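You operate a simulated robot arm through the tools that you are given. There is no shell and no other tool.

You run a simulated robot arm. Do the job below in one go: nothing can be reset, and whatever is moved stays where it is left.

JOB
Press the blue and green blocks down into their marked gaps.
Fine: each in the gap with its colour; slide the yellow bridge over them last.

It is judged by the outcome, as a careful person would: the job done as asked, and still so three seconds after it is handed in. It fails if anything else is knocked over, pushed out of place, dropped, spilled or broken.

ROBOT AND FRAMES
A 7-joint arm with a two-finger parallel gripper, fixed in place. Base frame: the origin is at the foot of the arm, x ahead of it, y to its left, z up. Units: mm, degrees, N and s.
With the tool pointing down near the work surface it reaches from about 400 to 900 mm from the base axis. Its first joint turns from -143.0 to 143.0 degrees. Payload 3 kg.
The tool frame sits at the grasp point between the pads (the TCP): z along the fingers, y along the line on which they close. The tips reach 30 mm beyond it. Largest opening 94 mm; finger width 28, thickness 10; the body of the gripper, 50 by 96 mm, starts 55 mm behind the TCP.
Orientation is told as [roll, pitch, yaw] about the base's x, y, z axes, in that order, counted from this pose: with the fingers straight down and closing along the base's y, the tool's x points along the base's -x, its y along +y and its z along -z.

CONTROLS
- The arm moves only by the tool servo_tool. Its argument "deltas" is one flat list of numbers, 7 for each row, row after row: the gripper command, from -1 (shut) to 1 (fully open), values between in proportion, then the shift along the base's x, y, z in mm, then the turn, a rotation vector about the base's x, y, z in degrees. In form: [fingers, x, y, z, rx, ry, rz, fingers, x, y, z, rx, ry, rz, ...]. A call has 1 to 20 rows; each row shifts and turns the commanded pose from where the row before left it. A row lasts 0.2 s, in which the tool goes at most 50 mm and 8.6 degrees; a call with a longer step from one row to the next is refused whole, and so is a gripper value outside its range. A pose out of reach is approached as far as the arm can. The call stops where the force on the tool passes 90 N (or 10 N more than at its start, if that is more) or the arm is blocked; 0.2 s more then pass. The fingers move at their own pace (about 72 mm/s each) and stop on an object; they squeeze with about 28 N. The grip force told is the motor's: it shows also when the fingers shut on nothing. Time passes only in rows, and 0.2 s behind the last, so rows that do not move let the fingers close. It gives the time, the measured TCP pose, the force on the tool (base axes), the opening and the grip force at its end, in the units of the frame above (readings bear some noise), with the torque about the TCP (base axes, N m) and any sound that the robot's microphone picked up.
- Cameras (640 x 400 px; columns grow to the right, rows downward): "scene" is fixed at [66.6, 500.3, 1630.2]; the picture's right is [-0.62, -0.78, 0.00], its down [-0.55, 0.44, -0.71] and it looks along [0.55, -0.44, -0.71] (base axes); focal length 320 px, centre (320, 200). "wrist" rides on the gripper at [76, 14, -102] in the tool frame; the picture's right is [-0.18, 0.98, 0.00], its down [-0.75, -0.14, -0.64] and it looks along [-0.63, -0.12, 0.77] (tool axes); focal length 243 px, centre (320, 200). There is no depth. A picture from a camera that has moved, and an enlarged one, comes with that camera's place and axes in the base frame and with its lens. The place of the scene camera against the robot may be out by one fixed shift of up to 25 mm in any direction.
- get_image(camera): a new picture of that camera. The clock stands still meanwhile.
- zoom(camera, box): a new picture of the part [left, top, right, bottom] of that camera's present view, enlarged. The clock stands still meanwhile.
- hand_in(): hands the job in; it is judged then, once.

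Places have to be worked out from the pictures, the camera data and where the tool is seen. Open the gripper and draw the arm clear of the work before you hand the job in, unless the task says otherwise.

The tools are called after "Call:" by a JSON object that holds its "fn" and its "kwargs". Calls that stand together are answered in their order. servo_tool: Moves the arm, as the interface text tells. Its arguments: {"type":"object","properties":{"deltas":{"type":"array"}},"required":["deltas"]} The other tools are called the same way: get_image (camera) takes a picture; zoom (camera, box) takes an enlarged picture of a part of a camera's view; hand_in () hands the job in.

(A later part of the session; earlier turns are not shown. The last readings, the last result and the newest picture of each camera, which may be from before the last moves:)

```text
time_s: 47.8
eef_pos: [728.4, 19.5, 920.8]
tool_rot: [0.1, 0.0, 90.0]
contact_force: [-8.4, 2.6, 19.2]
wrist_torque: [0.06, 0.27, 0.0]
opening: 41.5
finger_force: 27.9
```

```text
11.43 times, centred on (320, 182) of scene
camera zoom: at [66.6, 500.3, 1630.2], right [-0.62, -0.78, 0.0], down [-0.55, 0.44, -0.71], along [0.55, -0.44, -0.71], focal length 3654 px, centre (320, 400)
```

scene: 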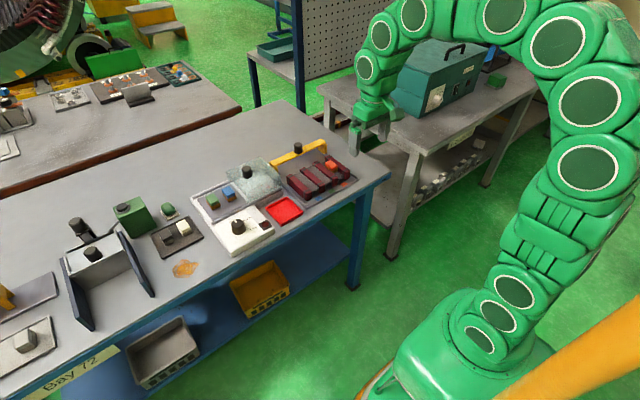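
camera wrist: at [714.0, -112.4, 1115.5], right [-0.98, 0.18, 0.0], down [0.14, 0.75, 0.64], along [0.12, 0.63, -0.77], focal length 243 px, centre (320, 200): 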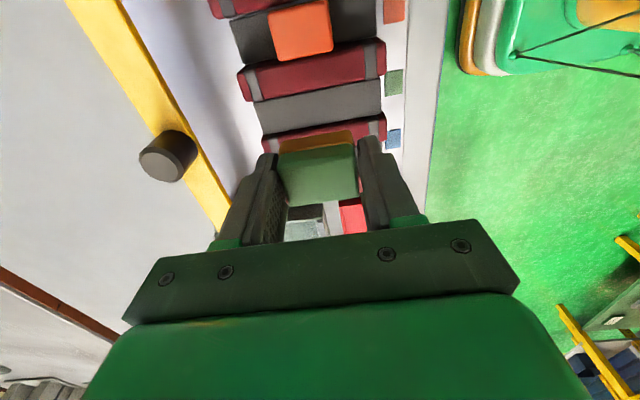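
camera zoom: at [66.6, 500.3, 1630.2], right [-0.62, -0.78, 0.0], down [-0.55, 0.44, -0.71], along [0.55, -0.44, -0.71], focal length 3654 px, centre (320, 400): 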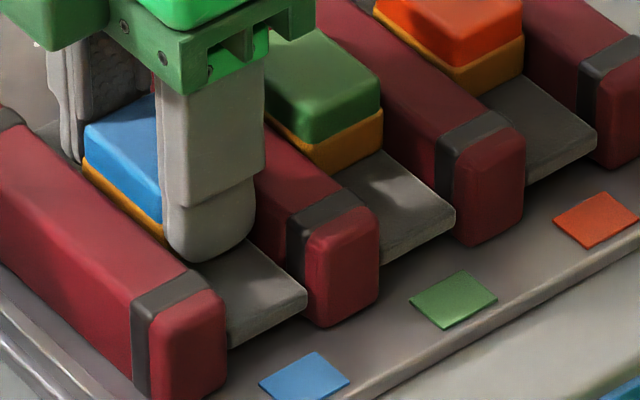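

Blue's plate now looks level with green's and is against the stop. I release by opening slightly, then lift straight up.

Call:
{"fn": "servo_tool", "kwargs": {"deltas": [-1, 0, 0, 0.6, 0, 0, 0, 0.15, 0, 0, 0, 0, 0, 0, 0.15, 0, 0, 0, 0, 0, 0, 0.15, 0, 0, 3, 0, 0, 0, 0.2, 0, 0, 6, 0, 0, 0, 0.2, 0, 0, 10, 0, 0, 0, 0.2, 0, 0, 15, 0, 0, 0, 0.2, 0, 0, 25, 0, 0, 0, 0.2, 0, 0, 25, 0, 0, 0, 0.2, 0, 0, 0, 0, 0, 0]}}

Call:
{"fn": "zoom", "kwargs": {"camera": "scene", "box": [300, 150, 356, 195]}}

Call:
{"fn": "zoom", "kwargs": {"camera": "wrist", "box": [220, 0, 440, 240]}}

```text
time_s: 50.0
eef_pos: [730.2, 20.3, 1008.1]
tool_rot: [0.0, 0.1, 90.1]
contact_force: [-0.4, -0.6, 0.1]
wrist_torque: [0.03, -0.02, -0.01]
opening: 56.6
finger_force: 0.1
```

```text
8.89 times, centred on (328, 172) of scene
camera zoom: at [66.6, 500.3, 1630.2], right [-0.62, -0.78, 0.0], down [-0.55, 0.44, -0.71], along [0.55, -0.44, -0.71], focal length 2842 px, centre (249, 444)
```

zoom: 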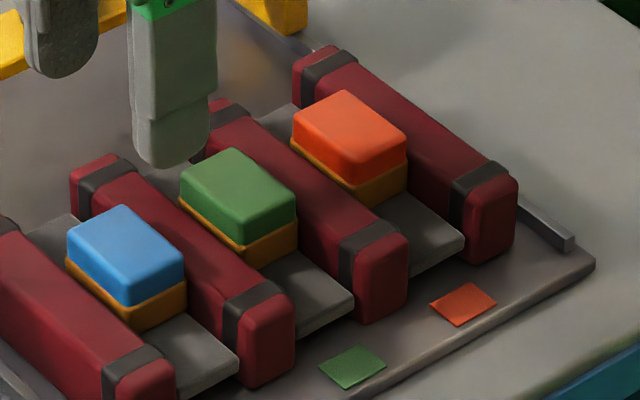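

```text
1.67 times, centred on (330, 120) of wrist
camera zoom: at [714.9, -57.3, 1111.8], right [-0.98, 0.18, 0.0], down [0.14, 0.75, 0.64], along [0.12, 0.63, -0.77], focal length 404 px, centre (303, 333)
```

zoom: 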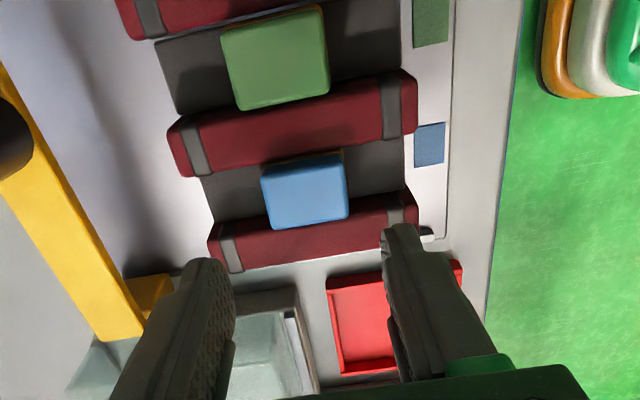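

Blue, green and orange now look level, with all three plates down equally. Next is the bridge: its knob top is roughly (854, -32, 947), so I move above it for a good look, keeping the 90° orientation.

Call:
{"fn": "servo_tool", "kwargs": {"deltas": [0.4, 10, -8, 10, 0, 0, 0, 0.4, 20, -15, 0, 0, 0, 0, 0.4, 25, -15, 0, 0, 0, 0, 0.4, 25, -10, 0, 0, 0, 0, 0.4, 25, -5, 0, 0, 0, 0, 0.4, 8, 0, 0, 0, 0, 0, 0.4, 0, 0, 0, 0, 0, 0]}}

Call:
{"fn": "get_image", "kwargs": {"camera": "wrist"}}

Call:
{"fn": "zoom", "kwargs": {"camera": "scene", "box": [250, 120, 370, 210]}}

```text
time_s: 51.6
eef_pos: [844.4, -31.4, 1016.6]
tool_rot: [0.0, 0.0, 90.0]
contact_force: [0.0, 0.4, 0.7]
wrist_torque: [0.0, -0.03, 0.0]
opening: 65.7
finger_force: 0.0
```

```text
taken
camera wrist: at [829.6, -108.2, 1119.7], right [-0.98, 0.18, 0.0], down [0.14, 0.75, 0.64], along [0.12, 0.63, -0.77], focal length 243 px, centre (320, 200)
```

wrist: 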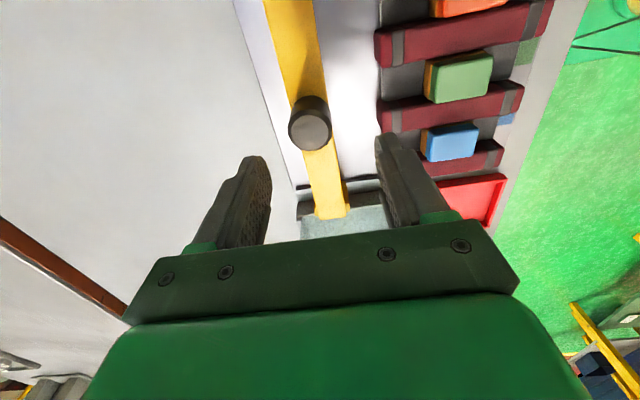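

```text
4.44 times, centred on (310, 165) of scene
camera zoom: at [66.6, 500.3, 1630.2], right [-0.62, -0.78, 0.0], down [-0.55, 0.44, -0.71], along [0.55, -0.44, -0.71], focal length 1421 px, centre (364, 356)
```

zoom: 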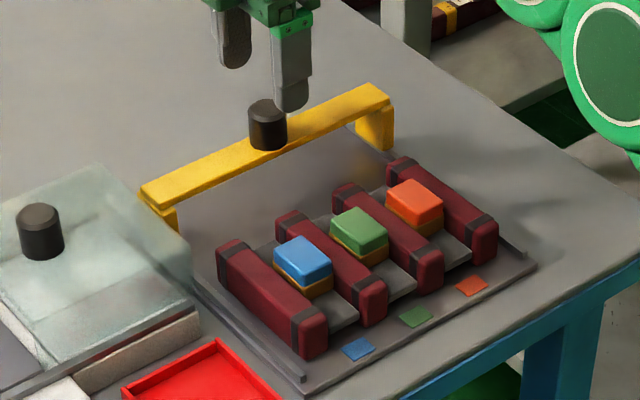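

The knob top is at about (851, -34.5, 946) with ~31 mm diameter, and the beam top is at ≈917. I zoom in on the bridge legs, the rails and the clearance over the blocks before gripping.

Call:
{"fn": "zoom", "kwargs": {"camera": "scene", "box": [270, 135, 350, 195]}}

Call:
{"fn": "zoom", "kwargs": {"camera": "scene", "box": [320, 135, 372, 185]}}

Call:
{"fn": "zoom", "kwargs": {"camera": "wrist", "box": [230, 0, 530, 240]}}

Call:
{"fn": "zoom", "kwargs": {"camera": "scene", "box": [265, 155, 325, 210]}}

```text
6.67 times, centred on (310, 165) of scene
camera zoom: at [66.6, 500.3, 1630.2], right [-0.62, -0.78, 0.0], down [-0.55, 0.44, -0.71], along [0.55, -0.44, -0.71], focal length 2132 px, centre (387, 433)
```

zoom: 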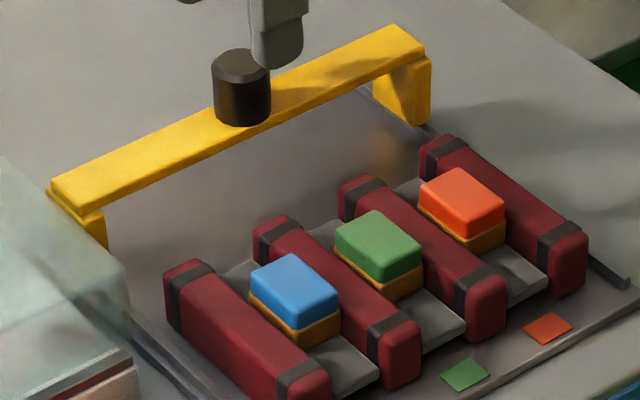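

```text
8.00 times, centred on (346, 160) of scene
camera zoom: at [66.6, 500.3, 1630.2], right [-0.62, -0.78, 0.0], down [-0.55, 0.44, -0.71], along [0.55, -0.44, -0.71], focal length 2558 px, centre (112, 520)
```

zoom: 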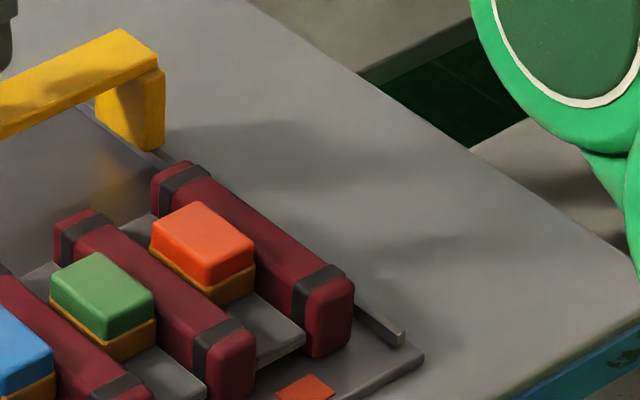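

```text
1.67 times, centred on (380, 120) of wrist
camera zoom: at [829.6, -108.2, 1119.7], right [-0.98, 0.18, 0.0], down [0.14, 0.75, 0.64], along [0.12, 0.63, -0.77], focal length 404 px, centre (220, 333)
```

zoom: 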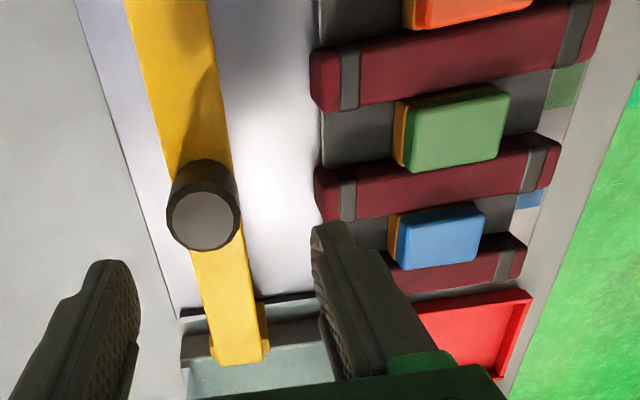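

```text
7.27 times, centred on (295, 182) of scene
camera zoom: at [66.6, 500.3, 1630.2], right [-0.62, -0.78, 0.0], down [-0.55, 0.44, -0.71], along [0.55, -0.44, -0.71], focal length 2325 px, centre (502, 327)
```

zoom: 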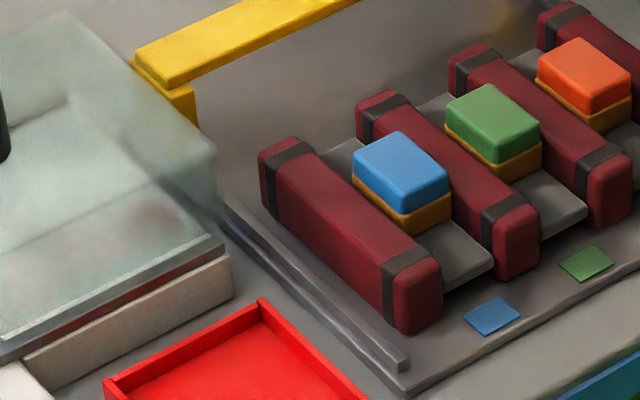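

Beam underside is ≈908–910 and the legs run just inside the rails. Block tops are around 909–911 by estimate, so I'll slide the bridge slowly and watch the force. First I centre over the knob (+7 x, -2.3 y) and descend partway.

Call:
{"fn": "servo_tool", "kwargs": {"deltas": [0.4, 7, -2.3, 0, 0, 0, 0, 0.4, 0, 0, -12, 0, 0, 0, 0.4, 0, 0, -12, 0, 0, 0, 0.4, 0, 0, 0, 0, 0, 0]}}

Call:
{"fn": "zoom", "kwargs": {"camera": "wrist", "box": [220, 40, 440, 240]}}

Call:
{"fn": "zoom", "kwargs": {"camera": "scene", "box": [270, 115, 350, 175]}}

```text
time_s: 52.6
eef_pos: [851.4, -32.6, 993.8]
tool_rot: [0.0, 0.0, 90.1]
contact_force: [-0.3, 0.4, 0.3]
wrist_torque: [0.01, -0.03, 0.03]
opening: 66.0
finger_force: 0.1
```

```text
2.00 times, centred on (330, 140) of wrist
camera zoom: at [835.8, -111.7, 1096.0], right [-0.98, 0.18, 0.0], down [0.14, 0.75, 0.64], along [0.12, 0.63, -0.77], focal length 485 px, centre (300, 320)
```

zoom: 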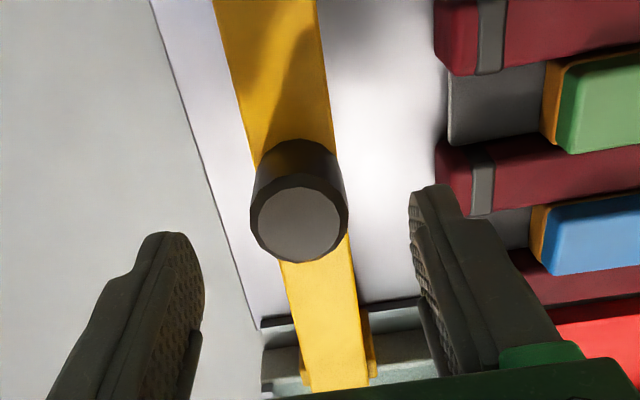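

```text
6.67 times, centred on (310, 145) of scene
camera zoom: at [66.6, 500.3, 1630.2], right [-0.62, -0.78, 0.0], down [-0.55, 0.44, -0.71], along [0.55, -0.44, -0.71], focal length 2132 px, centre (387, 567)
```

zoom: 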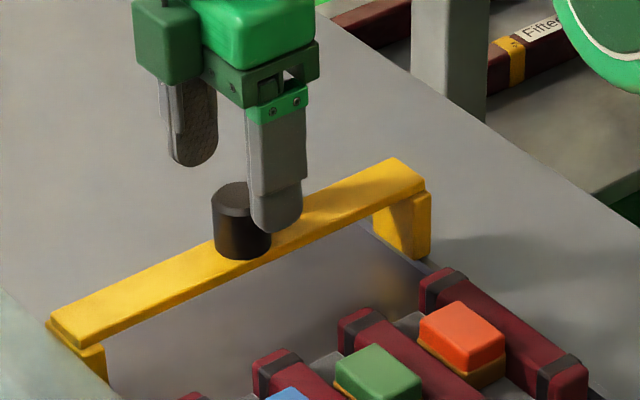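

The knob centre is at ≈(850.5, -33), so I nudge +2.5 y and descend in stages, with the fingers well clear either side of the knob.

Call:
{"fn": "servo_tool", "kwargs": {"deltas": [0.4, 0.5, 2.5, 0, 0, 0, 0, 0.4, 0, 0, -12, 0, 0, 0, 0.4, 0, 0, -12, 0, 0, 0, 0.4, 0, 0, 0, 0, 0, 0]}}

Call:
{"fn": "zoom", "kwargs": {"camera": "wrist", "box": [220, 40, 440, 240]}}

Call:
{"fn": "zoom", "kwargs": {"camera": "scene", "box": [285, 125, 335, 170]}}

```text
time_s: 53.6
eef_pos: [849.4, -32.7, 967.3]
tool_rot: [0.0, 0.0, 90.0]
contact_force: [-0.2, -0.2, 0.8]
wrist_torque: [-0.03, 0.01, 0.0]
opening: 65.6
finger_force: 0.0
```

```text
2.00 times, centred on (330, 140) of wrist
camera zoom: at [835.1, -109.8, 1070.3], right [-0.98, 0.18, 0.0], down [0.14, 0.75, 0.64], along [0.12, 0.63, -0.77], focal length 485 px, centre (300, 320)
```

zoom: 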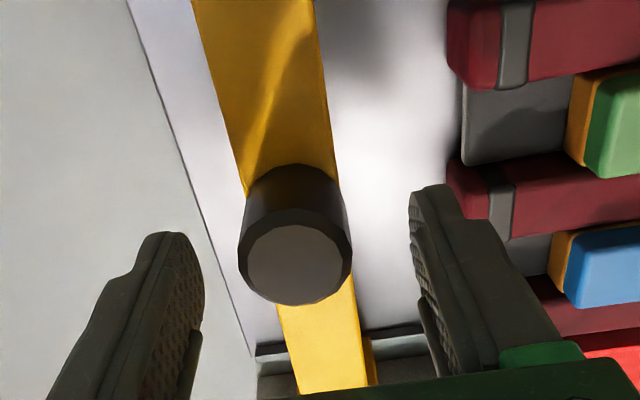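

```text
8.89 times, centred on (310, 148) of scene
camera zoom: at [66.6, 500.3, 1630.2], right [-0.62, -0.78, 0.0], down [-0.55, 0.44, -0.71], along [0.55, -0.44, -0.71], focal length 2842 px, centre (409, 667)
```

zoom: 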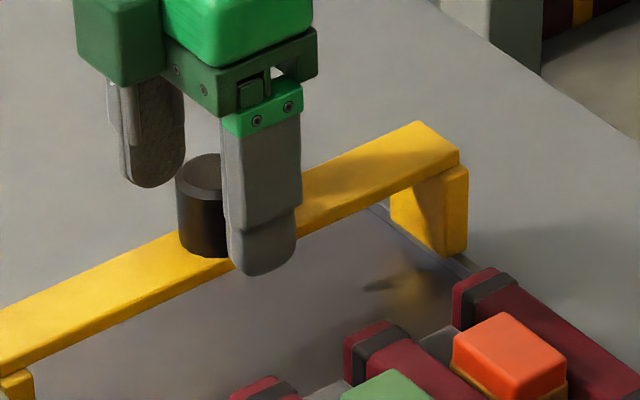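

The fingers straddle the knob. I go down to TCP z≈953 (tips ~5 mm above the beam) and close on the knob.

Call:
{"fn": "servo_tool", "kwargs": {"deltas": [0.4, 1, 0, -7, 0, 0, 0, 0.4, 0, 0, -7, 0, 0, 0, 0.4, 0, 0, 0, 0, 0, 0]}}

Call:
{"fn": "zoom", "kwargs": {"camera": "scene", "box": [285, 125, 335, 170]}}

```text
time_s: 54.4
eef_pos: [850.4, -32.3, 953.2]
tool_rot: [0.1, 0.0, 90.0]
contact_force: [-0.2, 0.3, -1.3]
wrist_torque: [0.03, 0.0, 0.02]
opening: 65.7
finger_force: 0.0
```

```text
8.89 times, centred on (310, 148) of scene
camera zoom: at [66.6, 500.3, 1630.2], right [-0.62, -0.78, 0.0], down [-0.55, 0.44, -0.71], along [0.55, -0.44, -0.71], focal length 2842 px, centre (409, 667)
```

zoom: 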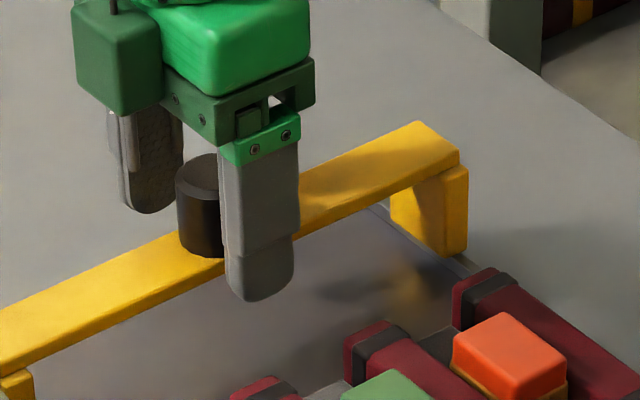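

By relative geometry in the scene view, the near fingertip is about 7 mm below the beam's top face, so closing here could hit the beam edge. I raise 11 mm before closing.

Call:
{"fn": "servo_tool", "kwargs": {"deltas": [0.4, 0, 0, 6, 0, 0, 0, 0.4, 0, 0, 5, 0, 0, 0, 0.4, 0, 0, 0, 0, 0, 0]}}

Call:
{"fn": "zoom", "kwargs": {"camera": "scene", "box": [290, 130, 330, 165]}}

Call:
{"fn": "zoom", "kwargs": {"camera": "wrist", "box": [220, 40, 440, 240]}}

```text
time_s: 55.2
eef_pos: [851.0, -31.5, 964.2]
tool_rot: [-0.1, 0.0, 90.0]
contact_force: [0.6, 0.0, 0.5]
wrist_torque: [0.03, 0.0, -0.01]
opening: 66.0
finger_force: 0.2
```

```text
11.43 times, centred on (310, 148) of scene
camera zoom: at [66.6, 500.3, 1630.2], right [-0.62, -0.78, 0.0], down [-0.55, 0.44, -0.71], along [0.55, -0.44, -0.71], focal length 3654 px, centre (434, 800)
```

zoom: 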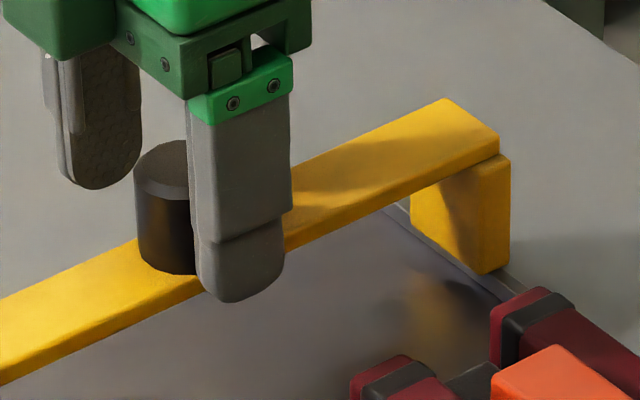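

```text
2.00 times, centred on (330, 140) of wrist
camera zoom: at [836.9, -108.9, 1067.8], right [-0.98, 0.18, 0.0], down [0.14, 0.75, 0.64], along [0.12, 0.63, -0.77], focal length 485 px, centre (300, 320)
```

zoom: 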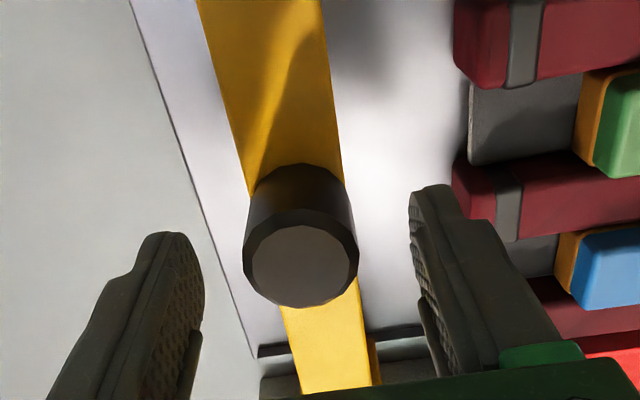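

The tips are now ~4 mm above the beam and span most of the knob's height. I close on the knob.

Call:
{"fn": "servo_tool", "kwargs": {"deltas": [-1, 0, 0, 0, 0, 0, 0, -1, 0, 0, 0, 0, 0, 0, -1, 0, 0, 0, 0, 0, 0]}}

Call:
{"fn": "zoom", "kwargs": {"camera": "scene", "box": [275, 125, 355, 190]}}

Call:
{"fn": "zoom", "kwargs": {"camera": "wrist", "box": [220, 40, 440, 240]}}

```text
time_s: 56.0
eef_pos: [850.0, -32.0, 965.3]
tool_rot: [0.1, 0.0, 90.0]
contact_force: [-32.6, 0.5, 9.3]
wrist_torque: [-0.24, 0.24, -0.2]
opening: 31.2
finger_force: 44.8
```

```text
6.15 times, centred on (315, 158) of scene
camera zoom: at [66.6, 500.3, 1630.2], right [-0.62, -0.78, 0.0], down [-0.55, 0.44, -0.71], along [0.55, -0.44, -0.71], focal length 1968 px, centre (351, 462)
```

zoom: 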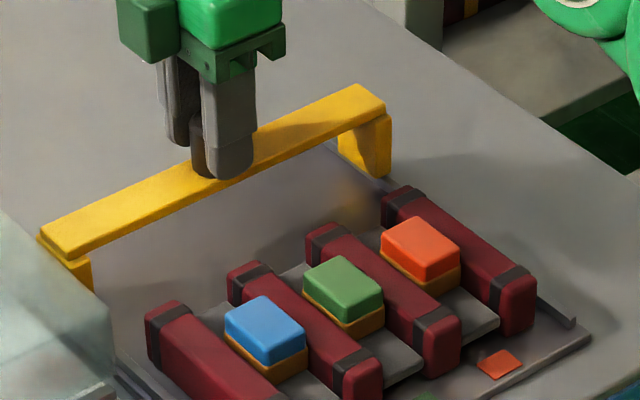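

```text
2.00 times, centred on (330, 140) of wrist
camera zoom: at [836.0, -109.0, 1068.0], right [-0.98, 0.18, 0.0], down [0.14, 0.75, 0.64], along [0.12, 0.63, -0.77], focal length 485 px, centre (300, 320)
```

zoom: 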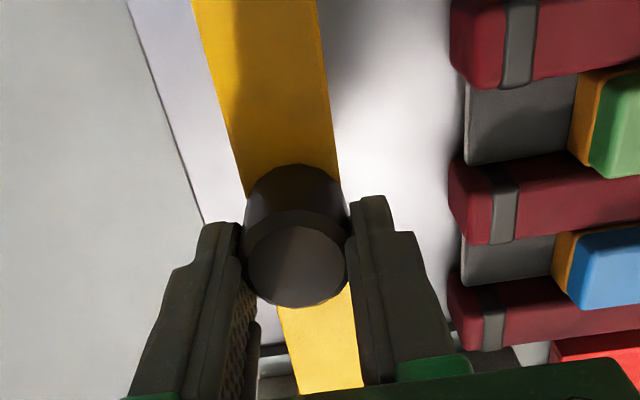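

The knob is gripped (31 mm). The -x load shows the bridge is slightly resisting toward -x, which the slide will relieve. I pull slowly in -x and watch the force.

Call:
{"fn": "servo_tool", "kwargs": {"deltas": [-1, -1, 0, 0, 0, 0, 0, -1, -2, 0, 0, 0, 0, 0, -1, -3, 0, 0, 0, 0, 0, -1, -4, 0, 0, 0, 0, 0, -1, 0, 0, 0, 0, 0, 0]}}

Call:
{"fn": "zoom", "kwargs": {"camera": "scene", "box": [275, 125, 355, 190]}}

```text
time_s: 57.2
eef_pos: [839.3, -32.1, 964.5]
tool_rot: [-0.1, 0.1, 89.8]
contact_force: [0.5, -9.2, 16.8]
wrist_torque: [0.42, 0.06, 0.15]
opening: 30.8
finger_force: 45.2
```

```text
6.15 times, centred on (315, 158) of scene
camera zoom: at [66.6, 500.3, 1630.2], right [-0.62, -0.78, 0.0], down [-0.55, 0.44, -0.71], along [0.55, -0.44, -0.71], focal length 1968 px, centre (351, 462)
```

zoom: 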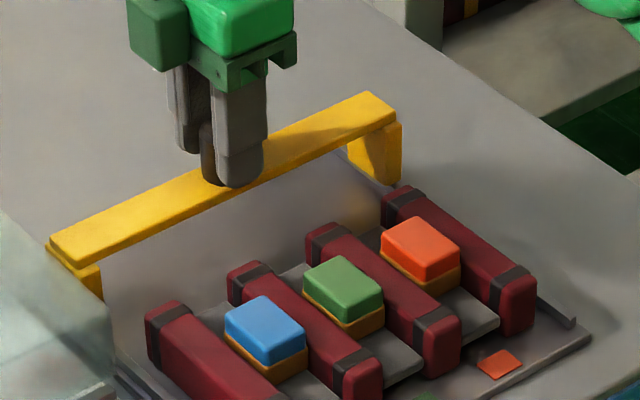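

The bridge slides along smoothly. I ease small side loads (up 0.6, y -0.4) and continue to about x=795.

Call:
{"fn": "servo_tool", "kwargs": {"deltas": [-1, -4, -0.4, 0.6, 0, 0, 0, -1, -5, 0, 0, 0, 0, 0, -1, -5, 0, 0, 0, 0, 0, -1, -5, 0, 0, 0, 0, 0, -1, -5, 0, 0, 0, 0, 0, -1, 0, 0, 0, 0, 0, 0]}}

Call:
{"fn": "zoom", "kwargs": {"camera": "scene", "box": [275, 125, 355, 190]}}

Call:
{"fn": "get_image", "kwargs": {"camera": "wrist"}}

```text
time_s: 58.6
eef_pos: [814.9, -31.5, 964.2]
tool_rot: [0.1, 0.0, 90.0]
contact_force: [-0.1, -6.6, -21.5]
wrist_torque: [-0.84, -0.45, 0.11]
opening: 31.1
finger_force: 45.0
```

```text
6.15 times, centred on (315, 158) of scene
camera zoom: at [66.6, 500.3, 1630.2], right [-0.62, -0.78, 0.0], down [-0.55, 0.44, -0.71], along [0.55, -0.44, -0.71], focal length 1968 px, centre (351, 462)
```

zoom: 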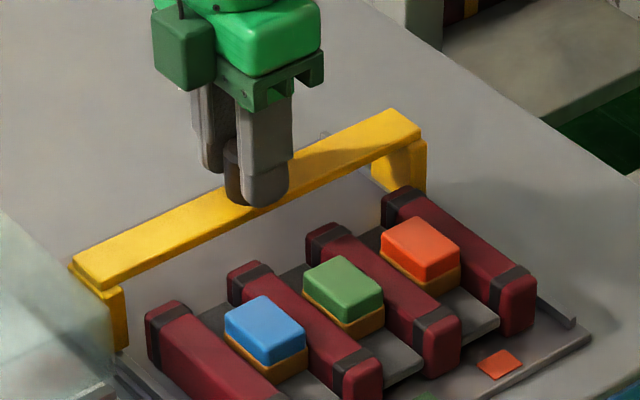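

```text
taken
camera wrist: at [801.9, -109.0, 1068.2], right [-0.98, 0.18, 0.0], down [0.14, 0.75, 0.64], along [0.12, 0.63, -0.77], focal length 243 px, centre (320, 200)
```

wrist: 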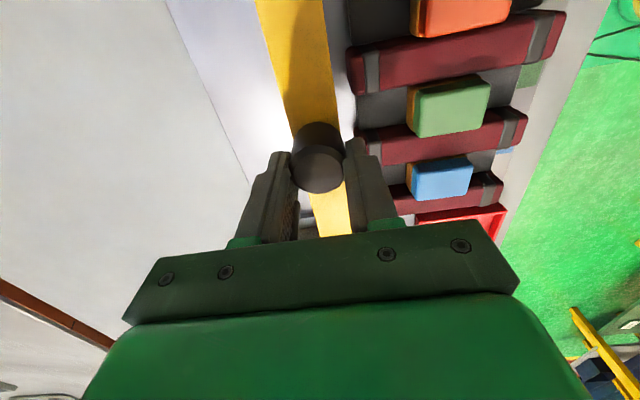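

z force is now -21 N, so I'm lifting slightly on the bridge. I lower 0.5 mm and check.

Call:
{"fn": "servo_tool", "kwargs": {"deltas": [-1, 0, 0, -0.4, 0, 0, 0, -1, 0, 0, 0, 0, 0, 0]}}

Call:
{"fn": "zoom", "kwargs": {"camera": "scene", "box": [265, 135, 355, 205]}}

```text
time_s: 59.2
eef_pos: [816.1, -32.0, 964.3]
tool_rot: [0.1, 0.0, 89.9]
contact_force: [-1.5, -0.3, -20.5]
wrist_torque: [-0.4, -0.12, 0.03]
opening: 31.0
finger_force: 45.0
```

```text
5.71 times, centred on (310, 170) of scene
camera zoom: at [66.6, 500.3, 1630.2], right [-0.62, -0.78, 0.0], down [-0.55, 0.44, -0.71], along [0.55, -0.44, -0.71], focal length 1827 px, centre (377, 371)
```

zoom: 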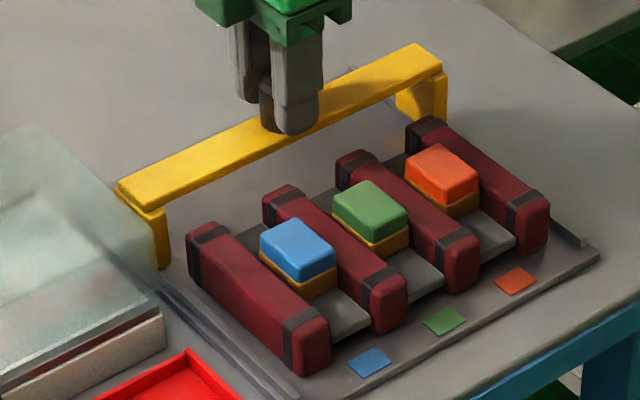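

The force stayed at about -20 N, which looks like the bridge's weight hanging on the tool, i.e. it is lifted a hair. I lower a little more to set it back down.

Call:
{"fn": "servo_tool", "kwargs": {"deltas": [-1, 0, 0, -0.4, 0, 0, 0, -1, 0, 0, 0, 0, 0, 0]}}

```text
time_s: 59.8
eef_pos: [817.1, -31.9, 965.3]
tool_rot: [0.1, -0.1, 89.9]
contact_force: [-0.8, 3.1, -8.2]
wrist_torque: [0.51, 0.46, 0.1]
opening: 31.1
finger_force: 44.6
```

Now -8 N, lightly resting on the rails. I continue the slide to about knob x≈780, just short of the blocks.

Call:
{"fn": "servo_tool", "kwargs": {"deltas": [-1, -4, 0, 0, 0, 0, 0, -1, -5, 0, 0, 0, 0, 0, -1, -5, 0, 0, 0, 0, 0, -1, -5, 0, 0, 0, 0, 0, -1, -5, 0, 0, 0, 0, 0, -1, -5, 0, 0, 0, 0, 0, -1, -4, 0, 0, 0, 0, 0, -1, 0, 0, 0, 0, 0, 0]}}

Call:
{"fn": "zoom", "kwargs": {"camera": "scene", "box": [275, 135, 355, 195]}}

Call:
{"fn": "zoom", "kwargs": {"camera": "wrist", "box": [260, 20, 540, 230]}}

```text
time_s: 61.6
eef_pos: [783.1, -31.4, 964.8]
tool_rot: [-0.1, 0.0, 90.1]
contact_force: [0.5, 18.0, 5.1]
wrist_torque: [0.56, -0.07, 0.01]
opening: 31.3
finger_force: 45.0
```

```text
6.67 times, centred on (315, 165) of scene
camera zoom: at [66.6, 500.3, 1630.2], right [-0.62, -0.78, 0.0], down [-0.55, 0.44, -0.71], along [0.55, -0.44, -0.71], focal length 2132 px, centre (353, 433)
```

zoom: 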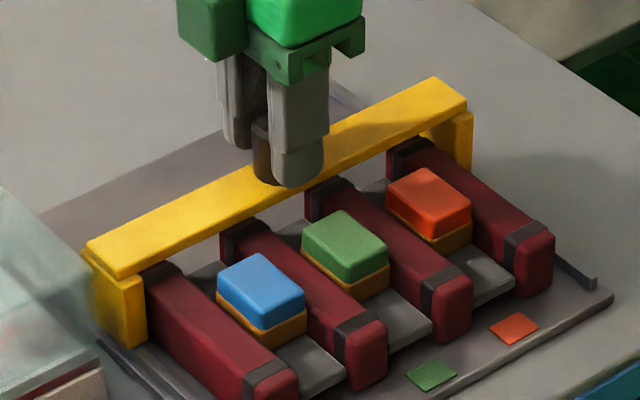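

```text
1.90 times, centred on (400, 125) of wrist
camera zoom: at [769.0, -109.0, 1068.3], right [-0.98, 0.18, 0.0], down [0.14, 0.75, 0.64], along [0.12, 0.63, -0.77], focal length 462 px, centre (168, 343)
```

zoom: 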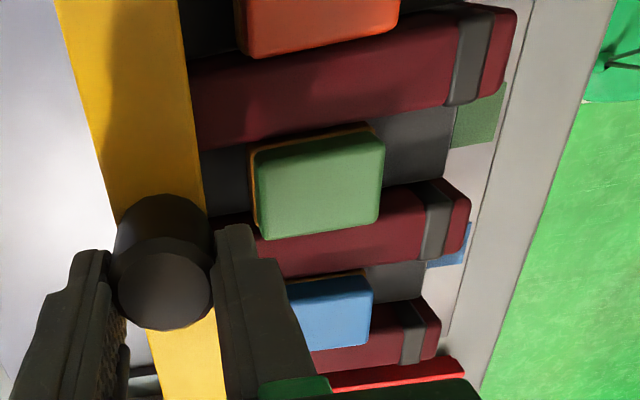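

The bridge is close to the blocks now (near edge ~x 766, blocks' back faces ~x 751). I relieve the y load (+0.5) and move in small steps, checking x force for contact.

Call:
{"fn": "servo_tool", "kwargs": {"deltas": [-1, -3, 0.5, 0, 0, 0, 0, -1, -3, 0, 0, 0, 0, 0, -1, -3, 0, 0, 0, 0, 0, -1, 0, 0, 0, 0, 0, 0]}}

Call:
{"fn": "zoom", "kwargs": {"camera": "scene", "box": [285, 145, 345, 190]}}

Call:
{"fn": "zoom", "kwargs": {"camera": "wrist", "box": [260, 20, 540, 230]}}

```text
time_s: 62.6
eef_pos: [775.0, -33.0, 965.2]
tool_rot: [-0.1, -0.1, 90.0]
contact_force: [0.8, 19.5, 13.0]
wrist_torque: [-0.16, -0.02, -0.12]
opening: 31.2
finger_force: 44.6
```

```text
8.89 times, centred on (315, 168) of scene
camera zoom: at [66.6, 500.3, 1630.2], right [-0.62, -0.78, 0.0], down [-0.55, 0.44, -0.71], along [0.55, -0.44, -0.71], focal length 2842 px, centre (364, 489)
```

zoom: 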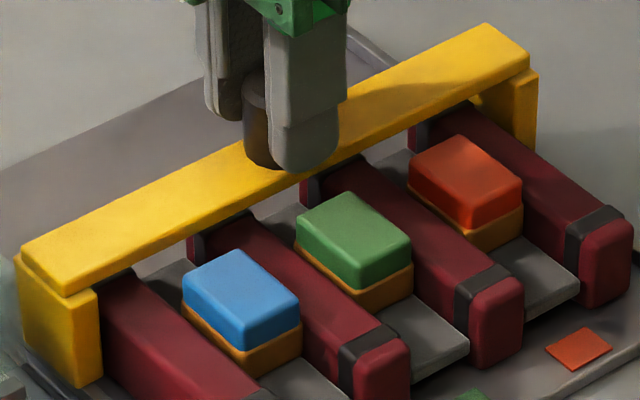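

```text
1.90 times, centred on (400, 125) of wrist
camera zoom: at [760.1, -109.0, 1068.3], right [-0.98, 0.18, 0.0], down [0.14, 0.75, 0.64], along [0.12, 0.63, -0.77], focal length 462 px, centre (168, 343)
```

zoom: 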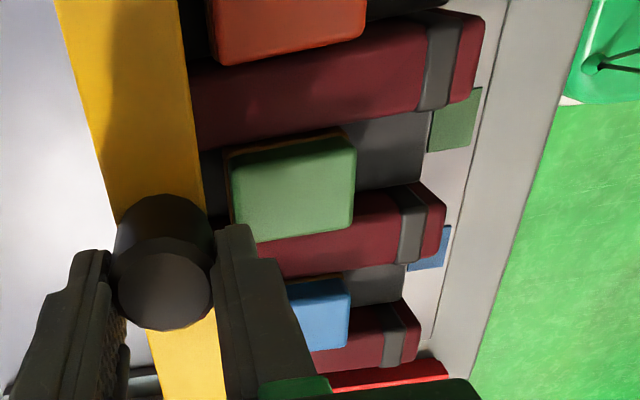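

The y load is ~19 N. I test a small y shift the other way in place, to see which direction relieves it.

Call:
{"fn": "servo_tool", "kwargs": {"deltas": [-1, 0, 0.6, -0.2, 0, 0, 0, -1, 0, 0, 0, 0, 0, 0]}}

```text
time_s: 63.2
eef_pos: [773.9, -32.6, 964.0]
tool_rot: [-0.1, 0.0, 90.0]
contact_force: [1.8, 9.4, 26.6]
wrist_torque: [0.37, 0.42, 0.06]
opening: 31.1
finger_force: 44.5
```

Moving +y relieves the y load (19→9 N), and pressing down raised z. I adjust +0.4 y and +0.5 z, then slide on in 2–3 mm steps.

Call:
{"fn": "servo_tool", "kwargs": {"deltas": [-1, 0, 0.4, 0.5, 0, 0, 0, -1, -2, 0, 0, 0, 0, 0, -1, -2, 0, 0, 0, 0, 0, -1, -2, 0, 0, 0, 0, 0, -1, 0, 0, 0, 0, 0, 0]}}

Call:
{"fn": "zoom", "kwargs": {"camera": "scene", "box": [285, 145, 345, 190]}}

Call:
{"fn": "zoom", "kwargs": {"camera": "wrist", "box": [260, 20, 540, 230]}}

```text
time_s: 64.4
eef_pos: [768.9, -32.0, 965.4]
tool_rot: [0.0, 0.1, 89.8]
contact_force: [-0.9, -20.0, -3.1]
wrist_torque: [0.49, -0.19, -0.01]
opening: 31.1
finger_force: 45.0
```

```text
8.89 times, centred on (315, 168) of scene
camera zoom: at [66.6, 500.3, 1630.2], right [-0.62, -0.78, 0.0], down [-0.55, 0.44, -0.71], along [0.55, -0.44, -0.71], focal length 2842 px, centre (364, 489)
```

zoom: 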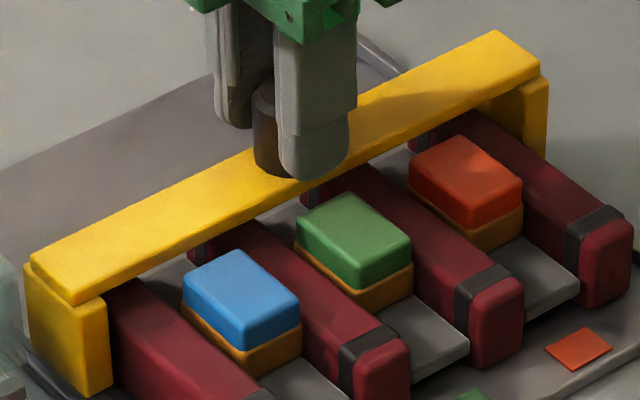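

```text
1.90 times, centred on (400, 125) of wrist
camera zoom: at [753.9, -108.9, 1068.3], right [-0.98, 0.19, 0.0], down [0.14, 0.75, 0.64], along [0.12, 0.63, -0.77], focal length 462 px, centre (168, 343)
```

zoom: 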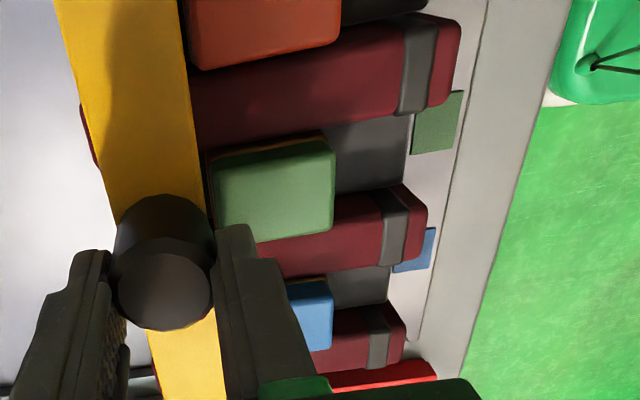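

No x contact yet. I ease y by -0.5 and keep stepping with the beam edge reaching the blocks' back edges.

Call:
{"fn": "servo_tool", "kwargs": {"deltas": [-1, 0, -0.5, 0, 0, 0, 0, -1, -1.5, 0, 0, 0, 0, 0, -1, -1.5, 0, 0, 0, 0, 0, -1, -1.5, 0, 0, 0, 0, 0, -1, 0, 0, 0, 0, 0, 0]}}

Call:
{"fn": "zoom", "kwargs": {"camera": "scene", "box": [285, 145, 345, 190]}}

```text
time_s: 65.6
eef_pos: [764.1, -30.4, 965.2]
tool_rot: [0.0, 0.0, 90.0]
contact_force: [-0.3, -32.2, 0.2]
wrist_torque: [-0.43, 0.01, -0.01]
opening: 31.1
finger_force: 44.8
```

```text
8.89 times, centred on (315, 168) of scene
camera zoom: at [66.6, 500.3, 1630.2], right [-0.62, -0.78, 0.0], down [-0.55, 0.44, -0.71], along [0.55, -0.44, -0.71], focal length 2842 px, centre (364, 489)
```

zoom: 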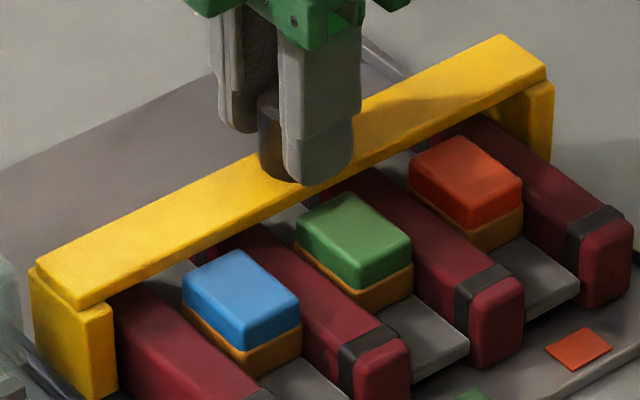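

x force is still ~0 but y load has grown, so I ease y by -0.8 and continue.

Call:
{"fn": "servo_tool", "kwargs": {"deltas": [-1, 0, -0.8, 0, 0, 0, 0, -1, -1.5, 0, 0, 0, 0, 0, -1, -1.5, 0, 0, 0, 0, 0, -1, -1.5, 0, 0, 0, 0, 0, -1, 0, 0, 0, 0, 0, 0]}}

Call:
{"fn": "zoom", "kwargs": {"camera": "scene", "box": [285, 145, 345, 190]}}

Call:
{"fn": "zoom", "kwargs": {"camera": "wrist", "box": [260, 20, 540, 230]}}

```text
time_s: 66.8
eef_pos: [759.4, -30.6, 965.1]
tool_rot: [-0.1, 0.1, 90.0]
contact_force: [1.0, -1.5, 36.5]
wrist_torque: [-0.1, 0.85, -0.36]
opening: 31.1
finger_force: 44.4
```

```text
8.89 times, centred on (315, 168) of scene
camera zoom: at [66.6, 500.3, 1630.2], right [-0.62, -0.78, 0.0], down [-0.55, 0.44, -0.71], along [0.55, -0.44, -0.71], focal length 2842 px, centre (364, 489)
```

zoom: 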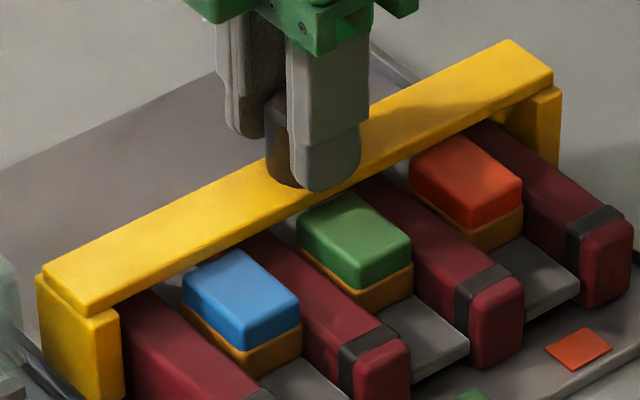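

```text
1.90 times, centred on (400, 125) of wrist
camera zoom: at [745.3, -108.2, 1068.5], right [-0.98, 0.18, 0.0], down [0.14, 0.75, 0.64], along [0.12, 0.63, -0.77], focal length 462 px, centre (168, 343)
```

zoom: 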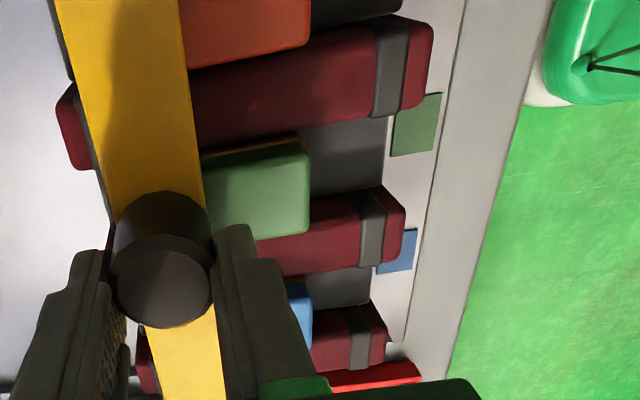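

z force reads 36 N upward with x still ~0. I relieve by raising 0.6 mm in place and re-read, before concluding whether anything touches.

Call:
{"fn": "servo_tool", "kwargs": {"deltas": [-1, 0, 0, 0.6, 0, 0, 0, -1, 0, 0, 0, 0, 0, 0]}}

Call:
{"fn": "zoom", "kwargs": {"camera": "scene", "box": [295, 150, 335, 180]}}

```text
time_s: 67.4
eef_pos: [759.9, -30.2, 964.8]
tool_rot: [0.0, 0.1, 90.1]
contact_force: [0.0, 2.5, 25.1]
wrist_torque: [0.76, -0.42, 0.27]
opening: 30.8
finger_force: 44.4
```

```text
13.33 times, centred on (315, 165) of scene
camera zoom: at [66.6, 500.3, 1630.2], right [-0.62, -0.78, 0.0], down [-0.55, 0.44, -0.71], along [0.55, -0.44, -0.71], focal length 4263 px, centre (387, 667)
```

zoom: 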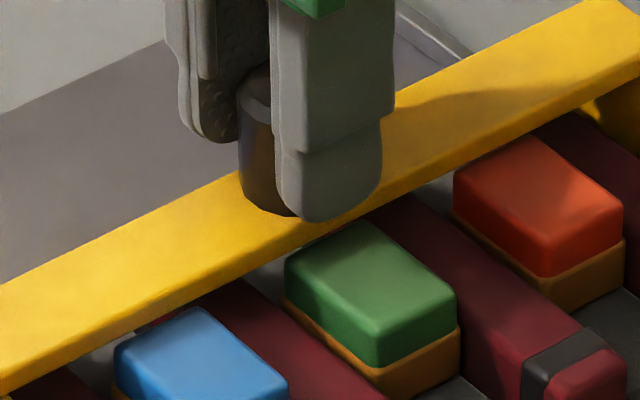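

Raising helped (36→25 N). I raise another 0.5 mm and take the next small step.

Call:
{"fn": "servo_tool", "kwargs": {"deltas": [-1, 0, 0, 0.5, 0, 0, 0, -1, -1, 0, 0, 0, 0, 0, -1, -1, 0, 0, 0, 0, 0, -1, 0, 0, 0, 0, 0, 0]}}

Call:
{"fn": "zoom", "kwargs": {"camera": "scene", "box": [295, 150, 335, 180]}}

```text
time_s: 68.4
eef_pos: [757.8, -30.8, 965.7]
tool_rot: [0.0, 0.0, 89.9]
contact_force: [-1.6, 11.2, 13.4]
wrist_torque: [-0.08, -0.06, 0.26]
opening: 31.3
finger_force: 45.1
```

```text
13.33 times, centred on (315, 165) of scene
camera zoom: at [66.6, 500.3, 1630.2], right [-0.62, -0.78, 0.0], down [-0.55, 0.44, -0.71], along [0.55, -0.44, -0.71], focal length 4263 px, centre (387, 667)
```

zoom: 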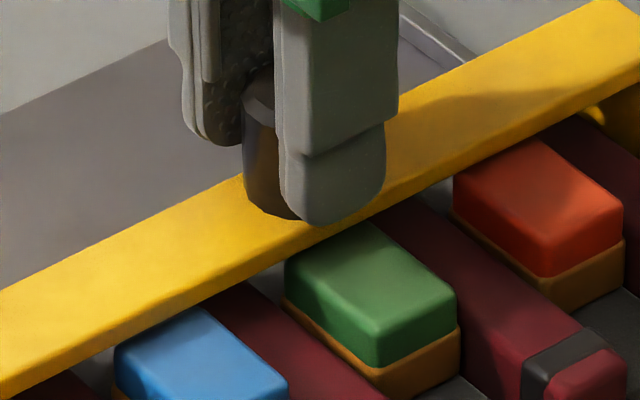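

No x resistance. I continue in 2 mm steps with small corrections (+0.2 y, +0.3 z).

Call:
{"fn": "servo_tool", "kwargs": {"deltas": [-1, -1.5, 0.2, 0.3, 0, 0, 0, -1, -1.5, 0, 0, 0, 0, 0, -1, -1.5, 0, 0, 0, 0, 0, -1, 0, 0, 0, 0, 0, 0]}}

Call:
{"fn": "zoom", "kwargs": {"camera": "scene", "box": [285, 145, 345, 190]}}

Call:
{"fn": "zoom", "kwargs": {"camera": "wrist", "box": [260, 20, 540, 230]}}

```text
time_s: 69.4
eef_pos: [753.6, -30.9, 965.0]
tool_rot: [0.1, -0.1, 89.9]
contact_force: [2.0, 18.8, -4.4]
wrist_torque: [0.42, -0.31, -0.15]
opening: 30.6
finger_force: 45.6
```

```text
8.89 times, centred on (315, 168) of scene
camera zoom: at [66.6, 500.3, 1630.2], right [-0.62, -0.78, 0.0], down [-0.55, 0.44, -0.71], along [0.55, -0.44, -0.71], focal length 2842 px, centre (364, 489)
```

zoom: 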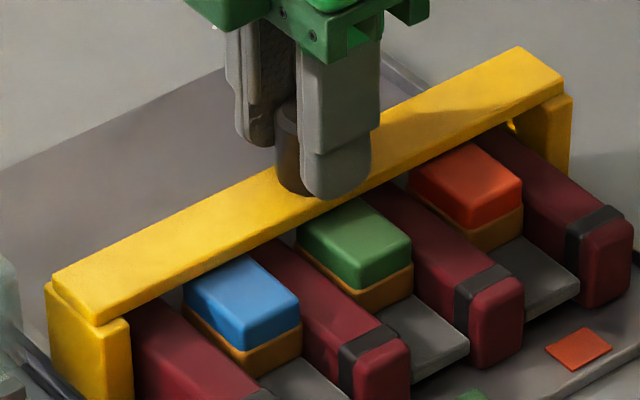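

```text
1.90 times, centred on (400, 125) of wrist
camera zoom: at [739.1, -108.3, 1068.5], right [-0.98, 0.18, 0.0], down [0.14, 0.75, 0.64], along [0.12, 0.63, -0.77], focal length 462 px, centre (168, 343)
```

zoom: 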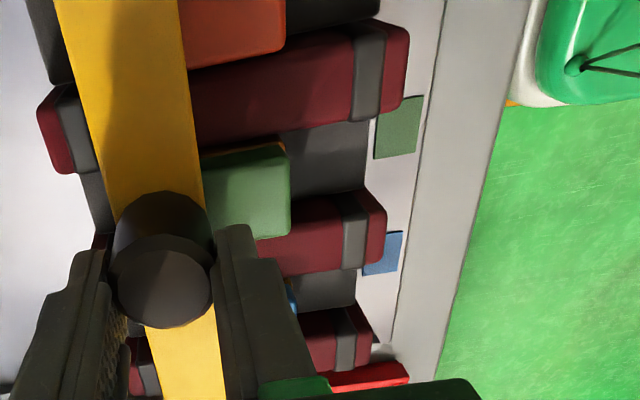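

The beam is now passing over the blocks' back edges, and the blocks have not moved. I continue sliding with a +0.4 y correction.

Call:
{"fn": "servo_tool", "kwargs": {"deltas": [-1, -2, 0.4, 0, 0, 0, 0, -1, -2, 0, 0, 0, 0, 0, -1, -2, 0, 0, 0, 0, 0, -1, -2, 0, 0, 0, 0, 0, -1, 0, 0, 0, 0, 0, 0]}}

Call:
{"fn": "zoom", "kwargs": {"camera": "scene", "box": [285, 145, 345, 190]}}

```text
time_s: 70.6
eef_pos: [744.2, -30.8, 964.9]
tool_rot: [0.0, 0.0, 89.9]
contact_force: [0.9, 19.5, -9.1]
wrist_torque: [0.2, -0.23, 0.06]
opening: 30.9
finger_force: 44.7
```

```text
8.89 times, centred on (315, 168) of scene
camera zoom: at [66.6, 500.3, 1630.2], right [-0.62, -0.78, 0.0], down [-0.55, 0.44, -0.71], along [0.55, -0.44, -0.71], focal length 2842 px, centre (364, 489)
```

zoom: 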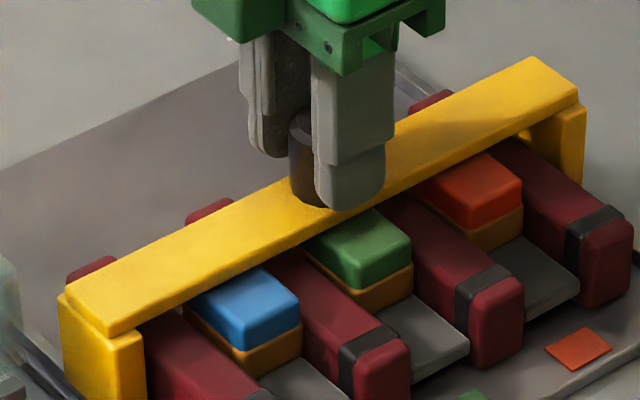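

The beam slides over the blocks without disturbing them. About 15 mm more centres it over the block centres (x≈729).

Call:
{"fn": "servo_tool", "kwargs": {"deltas": [-1, -2, 0.4, 0, 0, 0, 0, -1, -2, 0, 0, 0, 0, 0, -1, -2, 0, 0, 0, 0, 0, -1, -2, 0, 0, 0, 0, 0, -1, 0, 0, 0, 0, 0, 0]}}

Call:
{"fn": "servo_tool", "kwargs": {"deltas": [-1, -2, 0, 0, 0, 0, 0, -1, -2, 0, 0, 0, 0, 0, -1, -2, 0, 0, 0, 0, 0, -1, -1, 0, 0, 0, 0, 0, -1, 0, 0, 0, 0, 0, 0]}}

Call:
{"fn": "zoom", "kwargs": {"camera": "scene", "box": [275, 145, 355, 205]}}

Call:
{"fn": "get_image", "kwargs": {"camera": "wrist"}}

```text
time_s: 71.8
eef_pos: [736.3, -31.0, 965.2]
tool_rot: [0.1, 0.0, 90.0]
contact_force: [-1.0, 9.9, -22.0]
wrist_torque: [0.55, -0.21, 0.08]
opening: 30.9
finger_force: 44.6
```

```text
time_s: 73.0
eef_pos: [730.4, -31.5, 966.0]
tool_rot: [0.1, -0.1, 89.9]
contact_force: [-0.9, -3.2, -30.6]
wrist_torque: [0.18, -0.13, 0.03]
opening: 30.8
finger_force: 44.9
```

```text
6.67 times, centred on (315, 175) of scene
camera zoom: at [66.6, 500.3, 1630.2], right [-0.62, -0.78, 0.0], down [-0.55, 0.44, -0.71], along [0.55, -0.44, -0.71], focal length 2132 px, centre (353, 367)
```

zoom: 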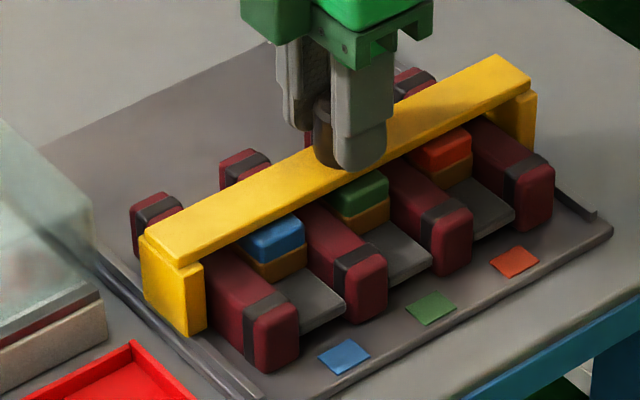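

```text
taken
camera wrist: at [716.2, -108.3, 1068.8], right [-0.98, 0.18, 0.0], down [0.14, 0.75, 0.64], along [0.12, 0.63, -0.77], focal length 243 px, centre (320, 200)
```

wrist: 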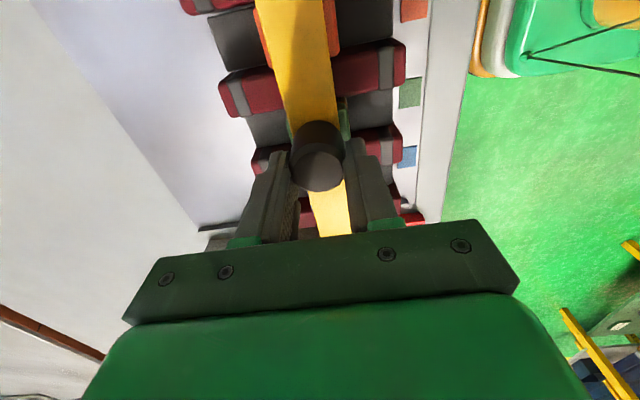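

The beam is now centred over all three blocks (knob x≈730). z reads -30 N (slight lift), so I lower gently until it's unloaded before letting go.

Call:
{"fn": "servo_tool", "kwargs": {"deltas": [-1, 0, 0, -0.5, 0, 0, 0, -1, 0, 0, 0, 0, 0, 0]}}

Call:
{"fn": "servo_tool", "kwargs": {"deltas": [-1, 0, 0, -0.4, 0, 0, 0, -1, 0, 0, 0, 0, 0, 0]}}

```text
time_s: 73.6
eef_pos: [732.0, -31.0, 964.7]
tool_rot: [0.1, 0.0, 89.9]
contact_force: [0.6, -9.6, -17.8]
wrist_torque: [0.05, 0.23, -0.02]
opening: 31.2
finger_force: 44.8
```

```text
time_s: 74.2
eef_pos: [731.3, -31.2, 965.2]
tool_rot: [0.0, -0.1, 90.0]
contact_force: [1.0, -10.5, -10.3]
wrist_torque: [-0.3, -0.12, -0.06]
opening: 30.8
finger_force: 44.7
```

Nearly unloaded. I take one more small correction (-0.3 z, -0.2 y), then open the fingers.

Call:
{"fn": "servo_tool", "kwargs": {"deltas": [-1, 0, -0.2, -0.3, 0, 0, 0, -1, 0, 0, 0, 0, 0, 0]}}

Call:
{"fn": "servo_tool", "kwargs": {"deltas": [0.1, 0, 0, 0, 0, 0, 0, 0.3, 0, 0, 0, 0, 0, 0, 0.3, 0, 0, 0, 0, 0, 0]}}

Call:
{"fn": "zoom", "kwargs": {"camera": "wrist", "box": [200, 0, 460, 240]}}

```text
time_s: 74.8
eef_pos: [731.0, -31.8, 965.3]
tool_rot: [-0.1, 0.1, 90.0]
contact_force: [-0.3, -8.8, 1.2]
wrist_torque: [-0.45, 0.11, -0.02]
opening: 31.0
finger_force: 44.6
```

```text
time_s: 75.6
eef_pos: [730.1, -30.5, 964.4]
tool_rot: [0.0, 0.0, 90.0]
contact_force: [1.0, -0.6, -0.4]
wrist_torque: [-0.03, -0.02, -0.01]
opening: 61.1
finger_force: 0.2
```

```text
1.67 times, centred on (330, 120) of wrist
camera zoom: at [715.6, -108.1, 1068.3], right [-0.98, 0.18, 0.0], down [0.14, 0.75, 0.64], along [0.12, 0.63, -0.77], focal length 404 px, centre (303, 333)
```

zoom: 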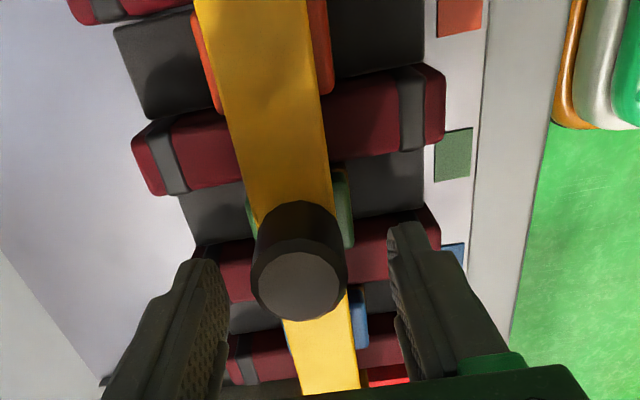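

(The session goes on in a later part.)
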